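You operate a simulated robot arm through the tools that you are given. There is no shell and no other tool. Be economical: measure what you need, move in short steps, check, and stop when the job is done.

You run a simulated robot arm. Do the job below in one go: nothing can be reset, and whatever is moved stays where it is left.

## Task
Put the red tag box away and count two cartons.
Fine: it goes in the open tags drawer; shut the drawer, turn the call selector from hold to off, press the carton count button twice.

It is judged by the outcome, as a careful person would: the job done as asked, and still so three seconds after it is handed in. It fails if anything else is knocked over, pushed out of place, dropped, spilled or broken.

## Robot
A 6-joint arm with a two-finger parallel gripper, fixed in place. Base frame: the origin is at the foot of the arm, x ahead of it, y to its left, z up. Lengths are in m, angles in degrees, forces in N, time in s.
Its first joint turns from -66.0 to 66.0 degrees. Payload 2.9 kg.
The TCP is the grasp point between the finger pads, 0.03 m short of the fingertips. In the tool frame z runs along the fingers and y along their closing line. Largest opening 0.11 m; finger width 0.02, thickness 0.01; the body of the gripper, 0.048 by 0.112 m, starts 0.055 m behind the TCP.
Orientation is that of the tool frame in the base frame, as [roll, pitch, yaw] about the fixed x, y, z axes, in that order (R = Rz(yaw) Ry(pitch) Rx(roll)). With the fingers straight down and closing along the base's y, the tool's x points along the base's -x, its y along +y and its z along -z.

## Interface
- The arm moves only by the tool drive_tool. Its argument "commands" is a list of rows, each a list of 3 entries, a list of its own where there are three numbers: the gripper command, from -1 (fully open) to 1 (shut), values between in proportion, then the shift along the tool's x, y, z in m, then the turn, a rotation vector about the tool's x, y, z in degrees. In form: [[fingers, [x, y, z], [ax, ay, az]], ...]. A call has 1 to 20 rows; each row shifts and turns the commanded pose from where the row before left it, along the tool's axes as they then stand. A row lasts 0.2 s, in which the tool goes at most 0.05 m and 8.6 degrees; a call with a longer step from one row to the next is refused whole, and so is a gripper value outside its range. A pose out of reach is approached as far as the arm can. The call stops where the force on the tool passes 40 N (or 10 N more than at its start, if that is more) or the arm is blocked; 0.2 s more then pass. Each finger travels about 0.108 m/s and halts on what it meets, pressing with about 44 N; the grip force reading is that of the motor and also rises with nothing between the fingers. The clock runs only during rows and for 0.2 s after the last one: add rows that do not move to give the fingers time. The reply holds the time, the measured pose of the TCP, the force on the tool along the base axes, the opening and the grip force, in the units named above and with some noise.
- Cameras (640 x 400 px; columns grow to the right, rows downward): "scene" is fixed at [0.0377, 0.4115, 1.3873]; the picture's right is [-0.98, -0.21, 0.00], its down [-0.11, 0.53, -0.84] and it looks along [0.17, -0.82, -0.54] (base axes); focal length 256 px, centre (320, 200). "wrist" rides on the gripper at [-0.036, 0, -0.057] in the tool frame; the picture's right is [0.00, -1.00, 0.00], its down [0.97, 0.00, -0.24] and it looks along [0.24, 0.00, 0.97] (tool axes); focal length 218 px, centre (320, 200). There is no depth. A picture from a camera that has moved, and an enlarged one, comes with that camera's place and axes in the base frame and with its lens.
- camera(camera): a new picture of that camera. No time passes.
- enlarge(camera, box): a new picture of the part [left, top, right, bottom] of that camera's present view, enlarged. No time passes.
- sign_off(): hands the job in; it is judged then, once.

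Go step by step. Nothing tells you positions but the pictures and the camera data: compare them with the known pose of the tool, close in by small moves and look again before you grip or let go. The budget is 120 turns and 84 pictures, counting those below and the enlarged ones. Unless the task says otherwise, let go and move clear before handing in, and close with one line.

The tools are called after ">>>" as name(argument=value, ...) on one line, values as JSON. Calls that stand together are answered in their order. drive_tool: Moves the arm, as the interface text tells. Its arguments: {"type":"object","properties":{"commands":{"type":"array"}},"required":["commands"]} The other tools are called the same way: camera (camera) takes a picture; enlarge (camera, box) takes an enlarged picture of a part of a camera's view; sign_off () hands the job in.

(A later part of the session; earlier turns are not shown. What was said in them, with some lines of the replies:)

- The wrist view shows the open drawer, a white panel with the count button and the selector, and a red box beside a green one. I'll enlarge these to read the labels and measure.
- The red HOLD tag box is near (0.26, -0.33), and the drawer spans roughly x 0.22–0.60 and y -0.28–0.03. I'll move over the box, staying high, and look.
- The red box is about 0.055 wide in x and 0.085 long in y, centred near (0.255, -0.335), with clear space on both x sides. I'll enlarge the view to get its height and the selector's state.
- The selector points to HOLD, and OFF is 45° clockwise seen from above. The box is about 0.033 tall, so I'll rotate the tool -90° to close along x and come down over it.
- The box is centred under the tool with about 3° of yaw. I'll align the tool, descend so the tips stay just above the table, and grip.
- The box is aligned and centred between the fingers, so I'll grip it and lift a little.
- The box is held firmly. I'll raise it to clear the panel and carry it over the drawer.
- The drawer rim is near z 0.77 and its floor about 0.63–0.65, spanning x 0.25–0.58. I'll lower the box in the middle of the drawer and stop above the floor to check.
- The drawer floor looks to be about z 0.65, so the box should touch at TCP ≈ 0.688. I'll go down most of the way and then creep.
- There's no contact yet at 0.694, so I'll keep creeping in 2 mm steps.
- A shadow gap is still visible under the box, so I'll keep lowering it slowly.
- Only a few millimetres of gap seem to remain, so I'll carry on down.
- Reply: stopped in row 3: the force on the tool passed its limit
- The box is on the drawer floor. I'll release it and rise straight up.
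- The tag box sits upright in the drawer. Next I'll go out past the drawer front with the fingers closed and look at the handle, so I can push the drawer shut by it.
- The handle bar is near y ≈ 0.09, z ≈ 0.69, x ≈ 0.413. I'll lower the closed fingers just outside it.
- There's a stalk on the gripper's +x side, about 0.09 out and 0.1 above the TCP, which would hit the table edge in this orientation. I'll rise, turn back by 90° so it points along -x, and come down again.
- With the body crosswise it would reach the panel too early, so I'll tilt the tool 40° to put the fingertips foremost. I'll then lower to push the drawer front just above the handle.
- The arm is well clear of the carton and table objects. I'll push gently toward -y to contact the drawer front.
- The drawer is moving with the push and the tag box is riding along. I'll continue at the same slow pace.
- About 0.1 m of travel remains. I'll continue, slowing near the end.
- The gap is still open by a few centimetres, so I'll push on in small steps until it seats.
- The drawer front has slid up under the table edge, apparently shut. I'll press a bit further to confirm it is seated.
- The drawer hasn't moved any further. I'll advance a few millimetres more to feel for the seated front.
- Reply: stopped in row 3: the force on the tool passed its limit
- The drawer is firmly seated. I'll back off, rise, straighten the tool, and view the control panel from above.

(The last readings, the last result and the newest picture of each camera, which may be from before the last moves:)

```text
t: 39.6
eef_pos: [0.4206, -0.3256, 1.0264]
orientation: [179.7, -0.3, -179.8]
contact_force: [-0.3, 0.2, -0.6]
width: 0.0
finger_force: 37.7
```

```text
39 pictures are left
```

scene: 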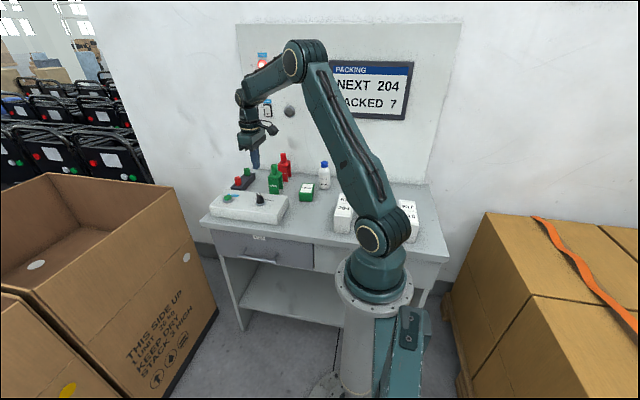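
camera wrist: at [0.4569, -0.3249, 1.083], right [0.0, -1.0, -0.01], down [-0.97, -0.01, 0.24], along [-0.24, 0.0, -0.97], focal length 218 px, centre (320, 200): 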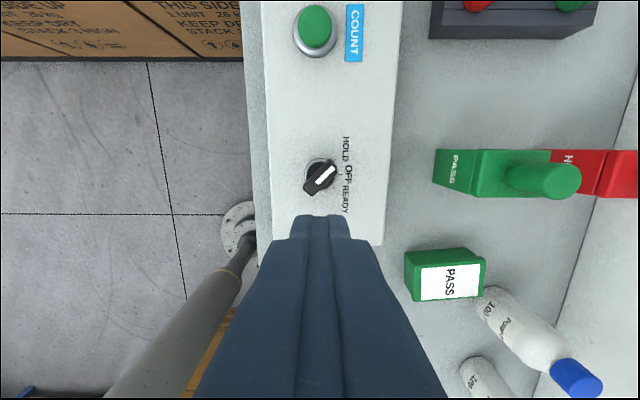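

The drawer is shut, and the selector knob is near (0.43, -0.325) with its bar at about 45°. I'll turn the tool 45° to straddle it, part-open, and come down above it.

>>> drive_tool(commands=[[0.1, [-0.0095, 0, 0], [0, 0, 7.5]], [0.1, [0, 0, 0], [0, 0, 7.5]], [0.1, [0, 0, 0], [0, 0, 7.5]], [0.1, [0, 0, 0], [0, 0, 7.5]], [0.1, [0, 0, 0], [0, 0, 7.5]], [0.1, [0, 0, 0], [0, 0, 7.5]], [0.1, [0, 0, 0.033], [0, 0, 0]], [0.1, [0, 0, 0.033], [0, 0, 0]], [0.1, [0, 0, 0], [0, 0, 0]]])

>>> camera(camera="wrist")

>>> enlarge(camera="scene", box=[200, 140, 328, 220])

```text
t: 41.6
eef_pos: [0.4294, -0.3259, 0.9613]
orientation: [179.8, -0.3, 135.2]
contact_force: [-0.2, 0.3, -0.2]
width: 0.0496
finger_force: 0.1
```

```text
38 pictures are left
camera wrist: at [0.457, -0.3499, 1.017], right [-0.7, -0.71, 0.0], down [-0.69, 0.68, 0.25], along [-0.17, 0.17, -0.97], focal length 218 px, centre (320, 200)
```

wrist: 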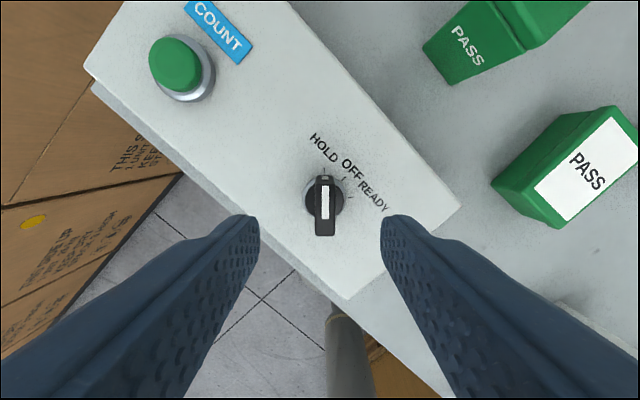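

```text
5.00 times, centred on (264, 180) of scene
camera zoom: at [0.0377, 0.4115, 1.3873], right [-0.98, -0.21, 0.0], down [-0.11, 0.53, -0.84], along [0.17, -0.82, -0.54], focal length 1280 px, centre (600, 300)
```

zoom: 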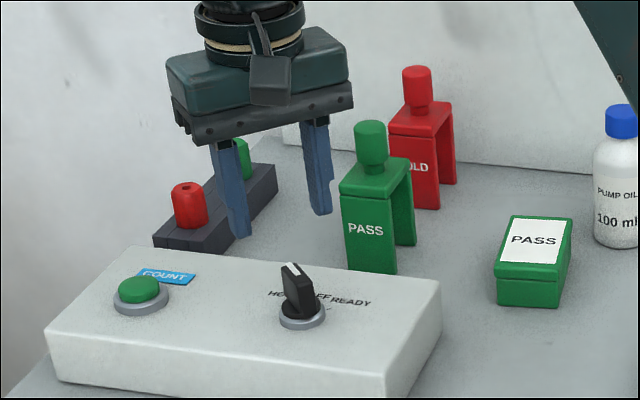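

The bar is aligned with the fingers, with the knob about 3 mm to the tool's -y. I'll correct that and descend so the tips straddle the knob above the panel.

>>> drive_tool(commands=[[0.1, [0, -0.003, 0.02], [0, 0, 0]], [0.1, [0, 0, 0.02], [0, 0, 0]], [0.1, [0, 0, 0.019], [0, 0, 0]], [0.1, [0, 0, 0], [0, 0, 0]]])

>>> camera(camera="wrist")

>>> enlarge(camera="scene", box=[220, 160, 300, 210])

```text
t: 42.6
eef_pos: [0.4283, -0.3277, 0.902]
orientation: [179.9, -0.3, 135.1]
contact_force: [0.2, 0.5, -0.3]
width: 0.0494
finger_force: 0.0
```

```text
36 pictures are left
camera wrist: at [0.4552, -0.3521, 0.9578], right [-0.7, -0.71, 0.0], down [-0.69, 0.68, 0.25], along [-0.17, 0.17, -0.97], focal length 218 px, centre (320, 200)
```

wrist: 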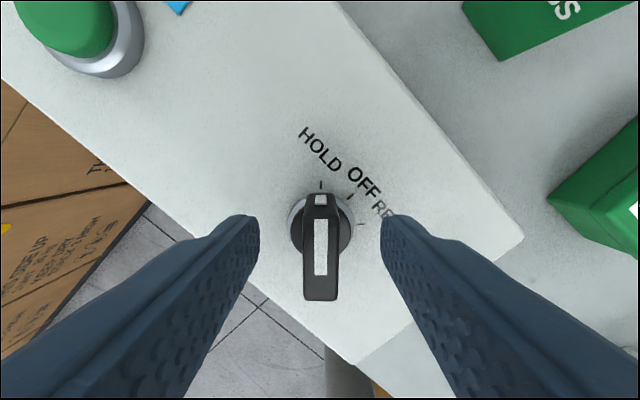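

```text
8.00 times, centred on (260, 185) of scene
camera zoom: at [0.0377, 0.4115, 1.3873], right [-0.98, -0.21, 0.0], down [-0.11, 0.53, -0.84], along [0.17, -0.82, -0.54], focal length 2047 px, centre (800, 320)
```

zoom: 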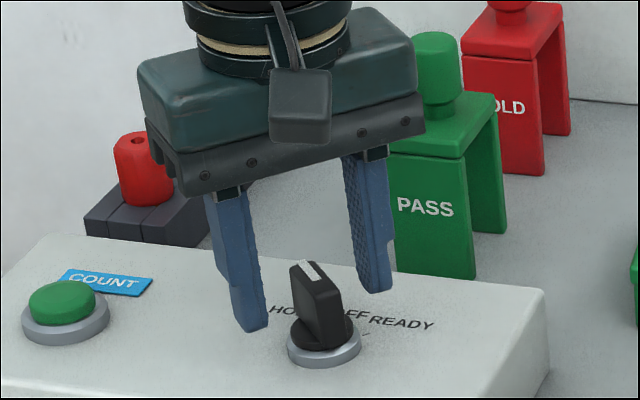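

The knob axis lies on the tool axis within 1 mm. I'll close on the bar.

>>> drive_tool(commands=[[0.9, [0, 0, 0], [0, 0, 0]], [0.9, [0, 0, 0], [0, 0, 0]], [0.9, [0, 0, 0], [0, 0, 0]]])

>>> camera(camera="wrist")

```text
t: 43.4
eef_pos: [0.4267, -0.328, 0.9008]
orientation: [179.9, -0.3, 135.1]
contact_force: [-2.1, -2.1, -3.2]
width: 0.0127
finger_force: 44.6
```

```text
34 pictures are left
camera wrist: at [0.4549, -0.3523, 0.9579], right [-0.71, -0.71, 0.0], down [-0.69, 0.68, 0.25], along [-0.17, 0.17, -0.97], focal length 218 px, centre (320, 200)
```

wrist: 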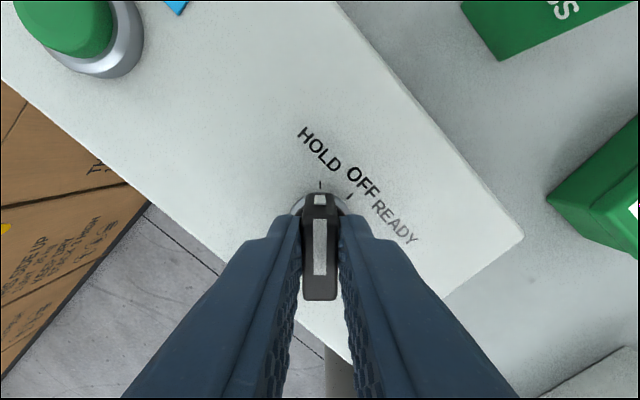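

The fingers hold the knob bar, so I'll turn clockwise 45° from HOLD to OFF.

>>> drive_tool(commands=[[0.9, [0, 0, 0], [0, 0, 7.5]], [0.9, [0, 0, 0], [0, 0, 7.5]], [0.9, [0, 0, 0], [0, 0, 7.5]], [0.9, [0, 0, 0], [0, 0, 7.5]], [0.9, [0, 0, 0], [0, 0, 7.5]], [0.9, [0, 0, 0], [0, 0, 7.5]], [0.9, [0, 0, 0], [0, 0, 0]]])

>>> camera(camera="wrist")

>>> camera(camera="scene")

```text
t: 45.0
eef_pos: [0.4252, -0.3296, 0.9018]
orientation: [-179.6, -0.3, 89.6]
contact_force: [-28.2, -14.8, 1.2]
width: 0.013
finger_force: 45.3
```

```text
33 pictures are left
camera wrist: at [0.4269, -0.364, 0.9579], right [-1.0, 0.01, 0.01], down [0.01, 0.97, 0.25], along [-0.01, 0.25, -0.97], focal length 218 px, centre (320, 200)
```

wrist: 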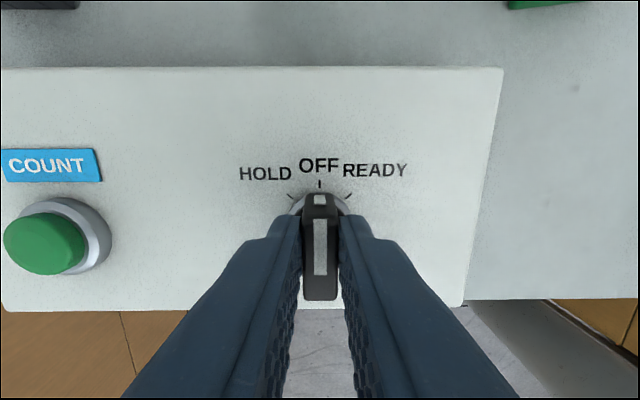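

```text
32 pictures are left
```

scene: 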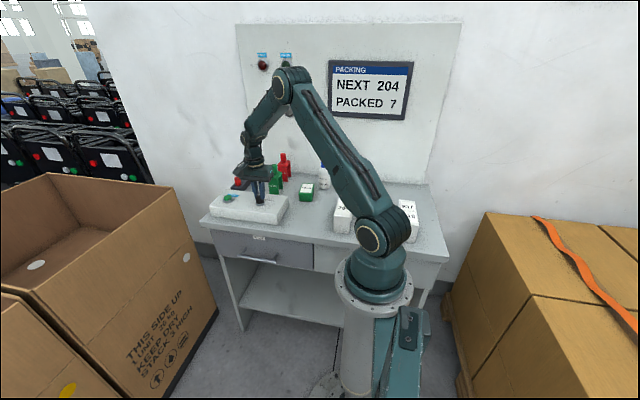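

The HOLD lamp is out and the pointer is on OFF. I'll release, rise straight up and move toward the count button near (0.552, -0.321).

>>> drive_tool(commands=[[0.1, [0, 0, 0], [0, 0, 0]], [0.1, [0, 0, 0], [0, 0, 0]], [0.1, [0, 0, -0.04], [0, 0, 0]], [0.1, [0, 0, -0.04], [0, 0, 0]], [1, [0.002, 0.032, 0], [0, 0, 0]], [1, [0.002, 0.032, 0], [0, 0, 0]], [1, [0.002, 0.032, 0], [0, 0, 0]], [1, [0.002, 0.02, 0], [0, 0, 0]], [1, [0, 0, 0], [0, 0, 0]]])

>>> camera(camera="wrist")

>>> enlarge(camera="scene", box=[200, 40, 440, 220])

```text
t: 47.0
eef_pos: [0.5444, -0.3184, 0.9815]
orientation: [-179.9, -0.3, 90.2]
contact_force: [-0.4, -0.3, 0.4]
width: 0.0
finger_force: 38.0
```

```text
31 pictures are left
camera wrist: at [0.546, -0.3533, 1.0386], right [-1.0, 0.0, 0.0], down [0.0, 0.97, 0.25], along [0.0, 0.25, -0.97], focal length 218 px, centre (320, 200)
```

wrist: 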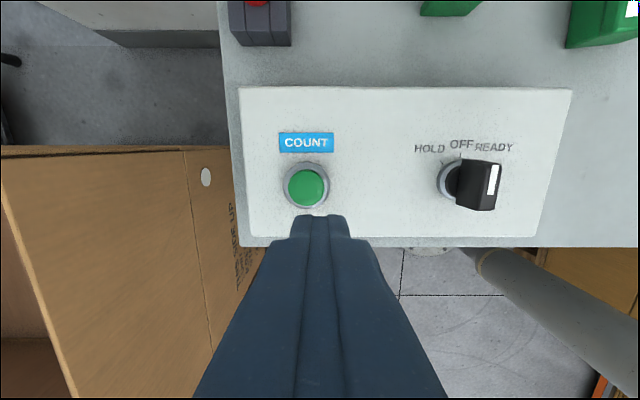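

```text
2.22 times, centred on (320, 130) of scene
camera zoom: at [0.0377, 0.4115, 1.3873], right [-0.98, -0.21, 0.0], down [-0.11, 0.53, -0.84], along [0.17, -0.82, -0.54], focal length 569 px, centre (320, 356)
```

zoom: 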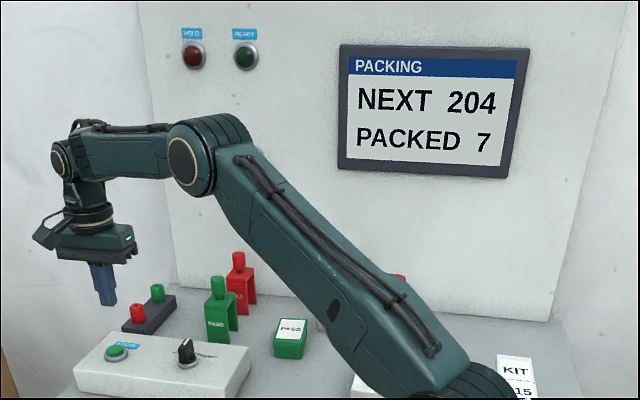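

The button centre is at about (0.557, -0.321) and both lamps are off, which confirms OFF. I'll align and come down to just above the cap.

>>> drive_tool(commands=[[1, [-0.0026, 0.0126, 0.02], [0, 0, 0]], [1, [0, 0, 0.03], [0, 0, 0]], [1, [0, 0, 0.018], [0, 0, 0]], [1, [0, 0, 0], [0, 0, 0]]])

>>> camera(camera="wrist")

>>> enlarge(camera="scene", box=[200, 160, 280, 210])

```text
t: 48.0
eef_pos: [0.5553, -0.3211, 0.9114]
orientation: [-179.8, -0.3, 90.3]
contact_force: [-0.6, 1.1, 0.2]
width: 0.0
finger_force: 37.6
```

```text
29 pictures are left
camera wrist: at [0.5577, -0.3563, 0.9692], right [-1.0, 0.0, 0.0], down [0.0, 0.97, 0.25], along [0.0, 0.25, -0.97], focal length 218 px, centre (320, 200)
```

wrist: 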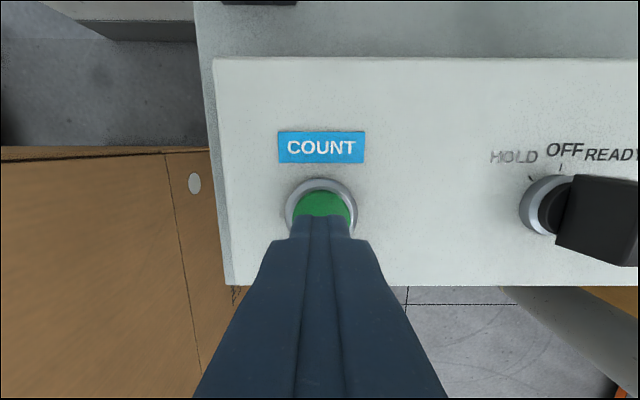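

```text
8.00 times, centred on (240, 185) of scene
camera zoom: at [0.0377, 0.4115, 1.3873], right [-0.98, -0.21, 0.0], down [-0.11, 0.53, -0.84], along [0.17, -0.82, -0.54], focal length 2047 px, centre (960, 320)
```

zoom: 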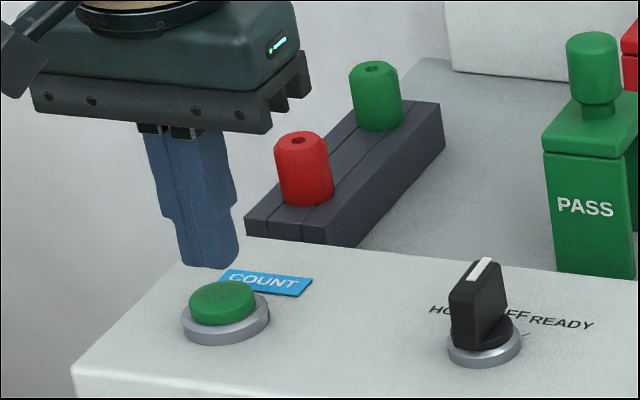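

The tips are right above the cap, roughly 14 mm up. I'll press down slowly and watch the force and the count.

>>> drive_tool(commands=[[1, [0, 0, 0.004], [0, 0, 0]], [1, [0, 0, 0.004], [0, 0, 0]], [1, [0, 0, 0.002], [0, 0, 0]], [1, [0, 0, 0.002], [0, 0, 0]], [1, [0, 0, 0.001], [0, 0, 0]], [1, [0, 0, 0.001], [0, 0, 0]], [1, [0, 0, 0.001], [0, 0, 0]]])

>>> enlarge(camera="scene", box=[200, 40, 440, 220])

```text
t: 49.6
eef_pos: [0.5569, -0.3216, 0.8975]
orientation: [-179.7, -0.4, 90.1]
contact_force: [0.2, -0.3, -0.5]
width: 0.0002
finger_force: 37.7
```

```text
2.22 times, centred on (320, 130) of scene
camera zoom: at [0.0377, 0.4115, 1.3873], right [-0.98, -0.21, 0.0], down [-0.11, 0.53, -0.84], along [0.17, -0.82, -0.54], focal length 569 px, centre (320, 356)
```

zoom: 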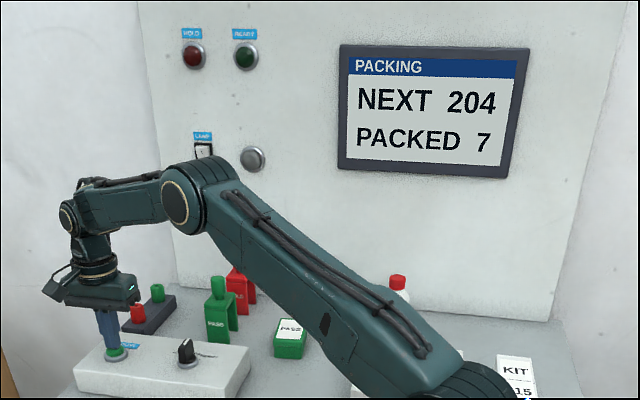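

No contact yet, so I'll continue in 1 mm steps.

>>> drive_tool(commands=[[1, [0, 0, 0.001], [0, 0, 0]], [1, [0, 0, 0.001], [0, 0, 0]], [1, [0, 0, 0.001], [0, 0, 0]]])

>>> enlarge(camera="scene", box=[200, 40, 440, 220])

```text
t: 50.4
eef_pos: [0.5561, -0.3218, 0.8953]
orientation: [-179.7, -0.3, 90.2]
contact_force: [-0.8, -1.0, 0.9]
width: 0.0
finger_force: 37.5
```

```text
2.22 times, centred on (320, 130) of scene
camera zoom: at [0.0377, 0.4115, 1.3873], right [-0.98, -0.21, 0.0], down [-0.11, 0.53, -0.84], along [0.17, -0.82, -0.54], focal length 569 px, centre (320, 356)
```

zoom: 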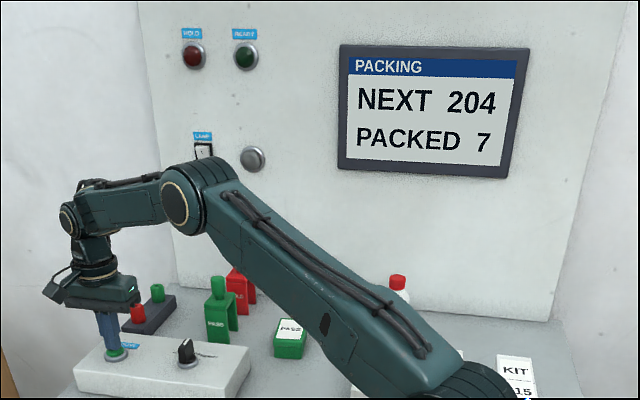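

>>> drive_tool(commands=[[1, [0, 0, 0.001], [0, 0, 0]], [1, [0, 0, 0.001], [0, 0, 0]], [1, [0, 0, 0.001], [0, 0, 0]]])

>>> enlarge(camera="scene", box=[200, 40, 440, 220])

```text
t: 51.2
eef_pos: [0.5562, -0.3209, 0.8927]
orientation: [-179.9, -0.3, 90.2]
contact_force: [-1.1, 0.5, 5.9]
width: 0.0002
finger_force: 37.8
```

```text
2.22 times, centred on (320, 130) of scene
camera zoom: at [0.0376, 0.4115, 1.3872], right [-0.98, -0.21, 0.0], down [-0.11, 0.53, -0.84], along [0.17, -0.82, -0.54], focal length 569 px, centre (320, 356)
```

zoom: 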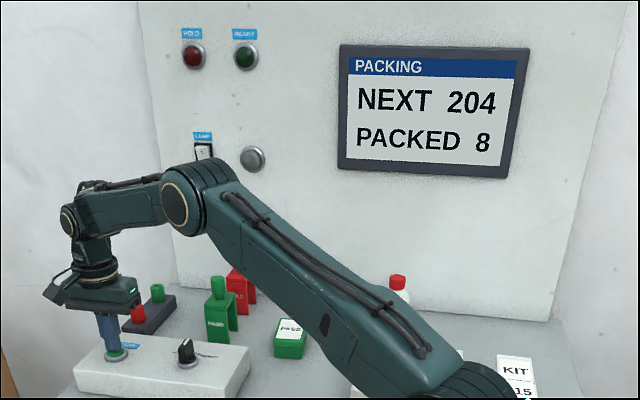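

The count reads 8. I'll lift fully off the button and check before the second press.

>>> drive_tool(commands=[[1, [0, 0, -0.008], [0, 0, 0]], [1, [0, 0, -0.008], [0, 0, 0]], [1, [0, 0, 0], [0, 0, 0]], [1, [0, 0, 0], [0, 0, 0]]])

>>> enlarge(camera="scene", box=[200, 40, 440, 220])

```text
t: 52.2
eef_pos: [0.5565, -0.3221, 0.9092]
orientation: [-179.9, -0.3, 90.2]
contact_force: [-0.3, 0.0, 0.6]
width: 0.0
finger_force: 37.9
```

```text
2.22 times, centred on (320, 130) of scene
camera zoom: at [0.0377, 0.4115, 1.3873], right [-0.98, -0.21, 0.0], down [-0.11, 0.53, -0.84], along [0.17, -0.82, -0.54], focal length 569 px, centre (320, 356)
```

zoom: 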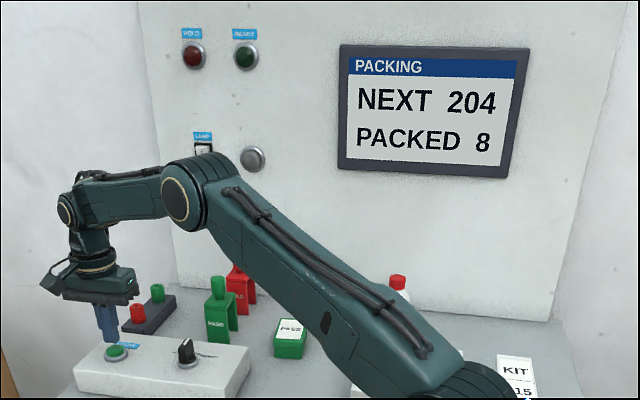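

It still reads 8 with the button released. Now the second press, to the same depth.

>>> drive_tool(commands=[[1, [0, 0, 0.007], [0, 0, 0]], [1, [0, 0, 0.004], [0, 0, 0]], [1, [0, 0, 0.002], [0, 0, 0]], [1, [0, 0, 0.001], [0, 0, 0]], [1, [0, 0, 0.001], [0, 0, 0]], [1, [0, 0, 0.001], [0, 0, 0]]])

>>> enlarge(camera="scene", box=[200, 40, 440, 220])

```text
t: 53.6
eef_pos: [0.5585, -0.3209, 0.8931]
orientation: [-179.9, -0.3, 90.2]
contact_force: [0.0, 2.6, 5.0]
width: 0.0001
finger_force: 37.6
```

```text
2.22 times, centred on (320, 130) of scene
camera zoom: at [0.0376, 0.4116, 1.3872], right [-0.98, -0.21, 0.0], down [-0.11, 0.53, -0.84], along [0.17, -0.82, -0.54], focal length 569 px, centre (320, 356)
```

zoom: 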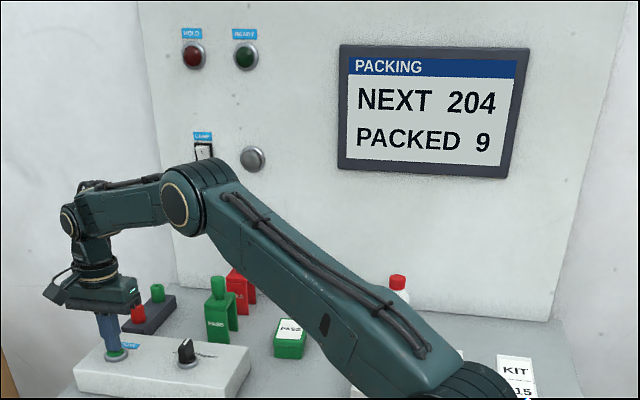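

The count reads 9, so both presses registered. I'll rise clear and take a final look.

>>> drive_tool(commands=[[1, [0, 0, -0.01], [0, 0, 0]], [1, [0, 0, -0.04], [0, 0, 0]], [1, [0, 0, -0.04], [0, 0, 0]], [1, [0, 0, -0.04], [0, 0, 0]], [1, [0, 0, 0], [0, 0, 0]], [1, [0, 0, 0], [0, 0, 0]]])

>>> camera(camera="wrist")

>>> camera(camera="scene")

>>> enlarge(camera="scene", box=[190, 140, 350, 280])

```text
t: 55.0
eef_pos: [0.5567, -0.3214, 1.022]
orientation: [-179.7, -0.3, 90.2]
contact_force: [-0.3, -0.9, 0.0]
width: 0.0002
finger_force: 37.4
```

```text
22 pictures are left
camera wrist: at [0.5588, -0.3577, 1.0794], right [-1.0, 0.0, 0.0], down [0.0, 0.97, 0.25], along [0.0, 0.25, -0.97], focal length 218 px, centre (320, 200)
```

wrist: 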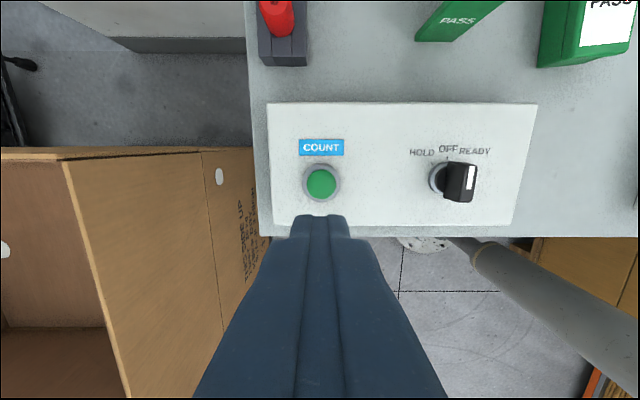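

```text
21 pictures are left
```

scene: 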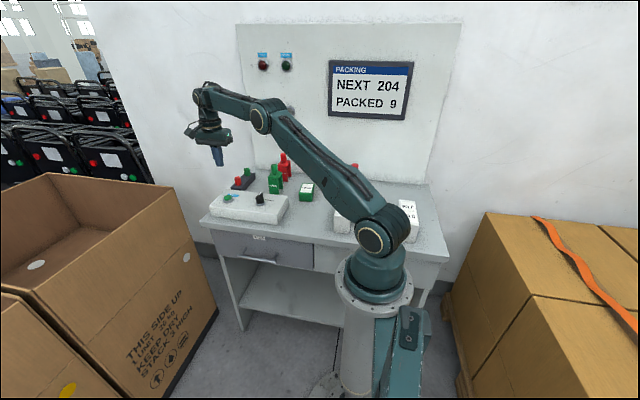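

```text
2.86 times, centred on (270, 210) of scene
camera zoom: at [0.0377, 0.4115, 1.3873], right [-0.98, -0.21, 0.0], down [-0.11, 0.53, -0.84], along [0.17, -0.82, -0.54], focal length 731 px, centre (463, 171)
```

zoom: 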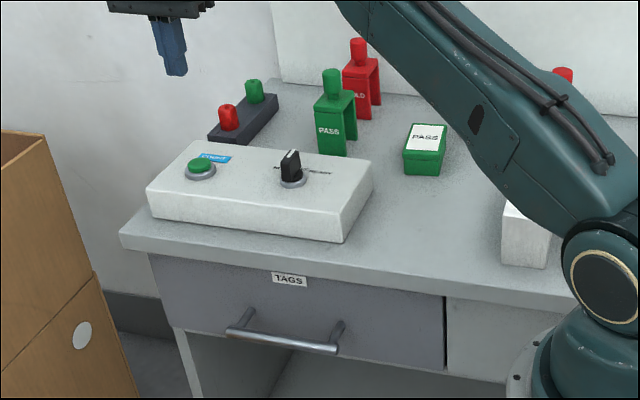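

The drawer is shut with the red tag box inside, the selector is on OFF with both lamps dark, and the display reads 9. Everything else I can see is in place and the arm is clear, so I'm handing in.

>>> sign_off()

```text
The job is handed in.
```

The job is done and handed in: the red tag box is in the closed tags drawer, the call selector is on off, and the carton count went up by two, from 7 to 9.
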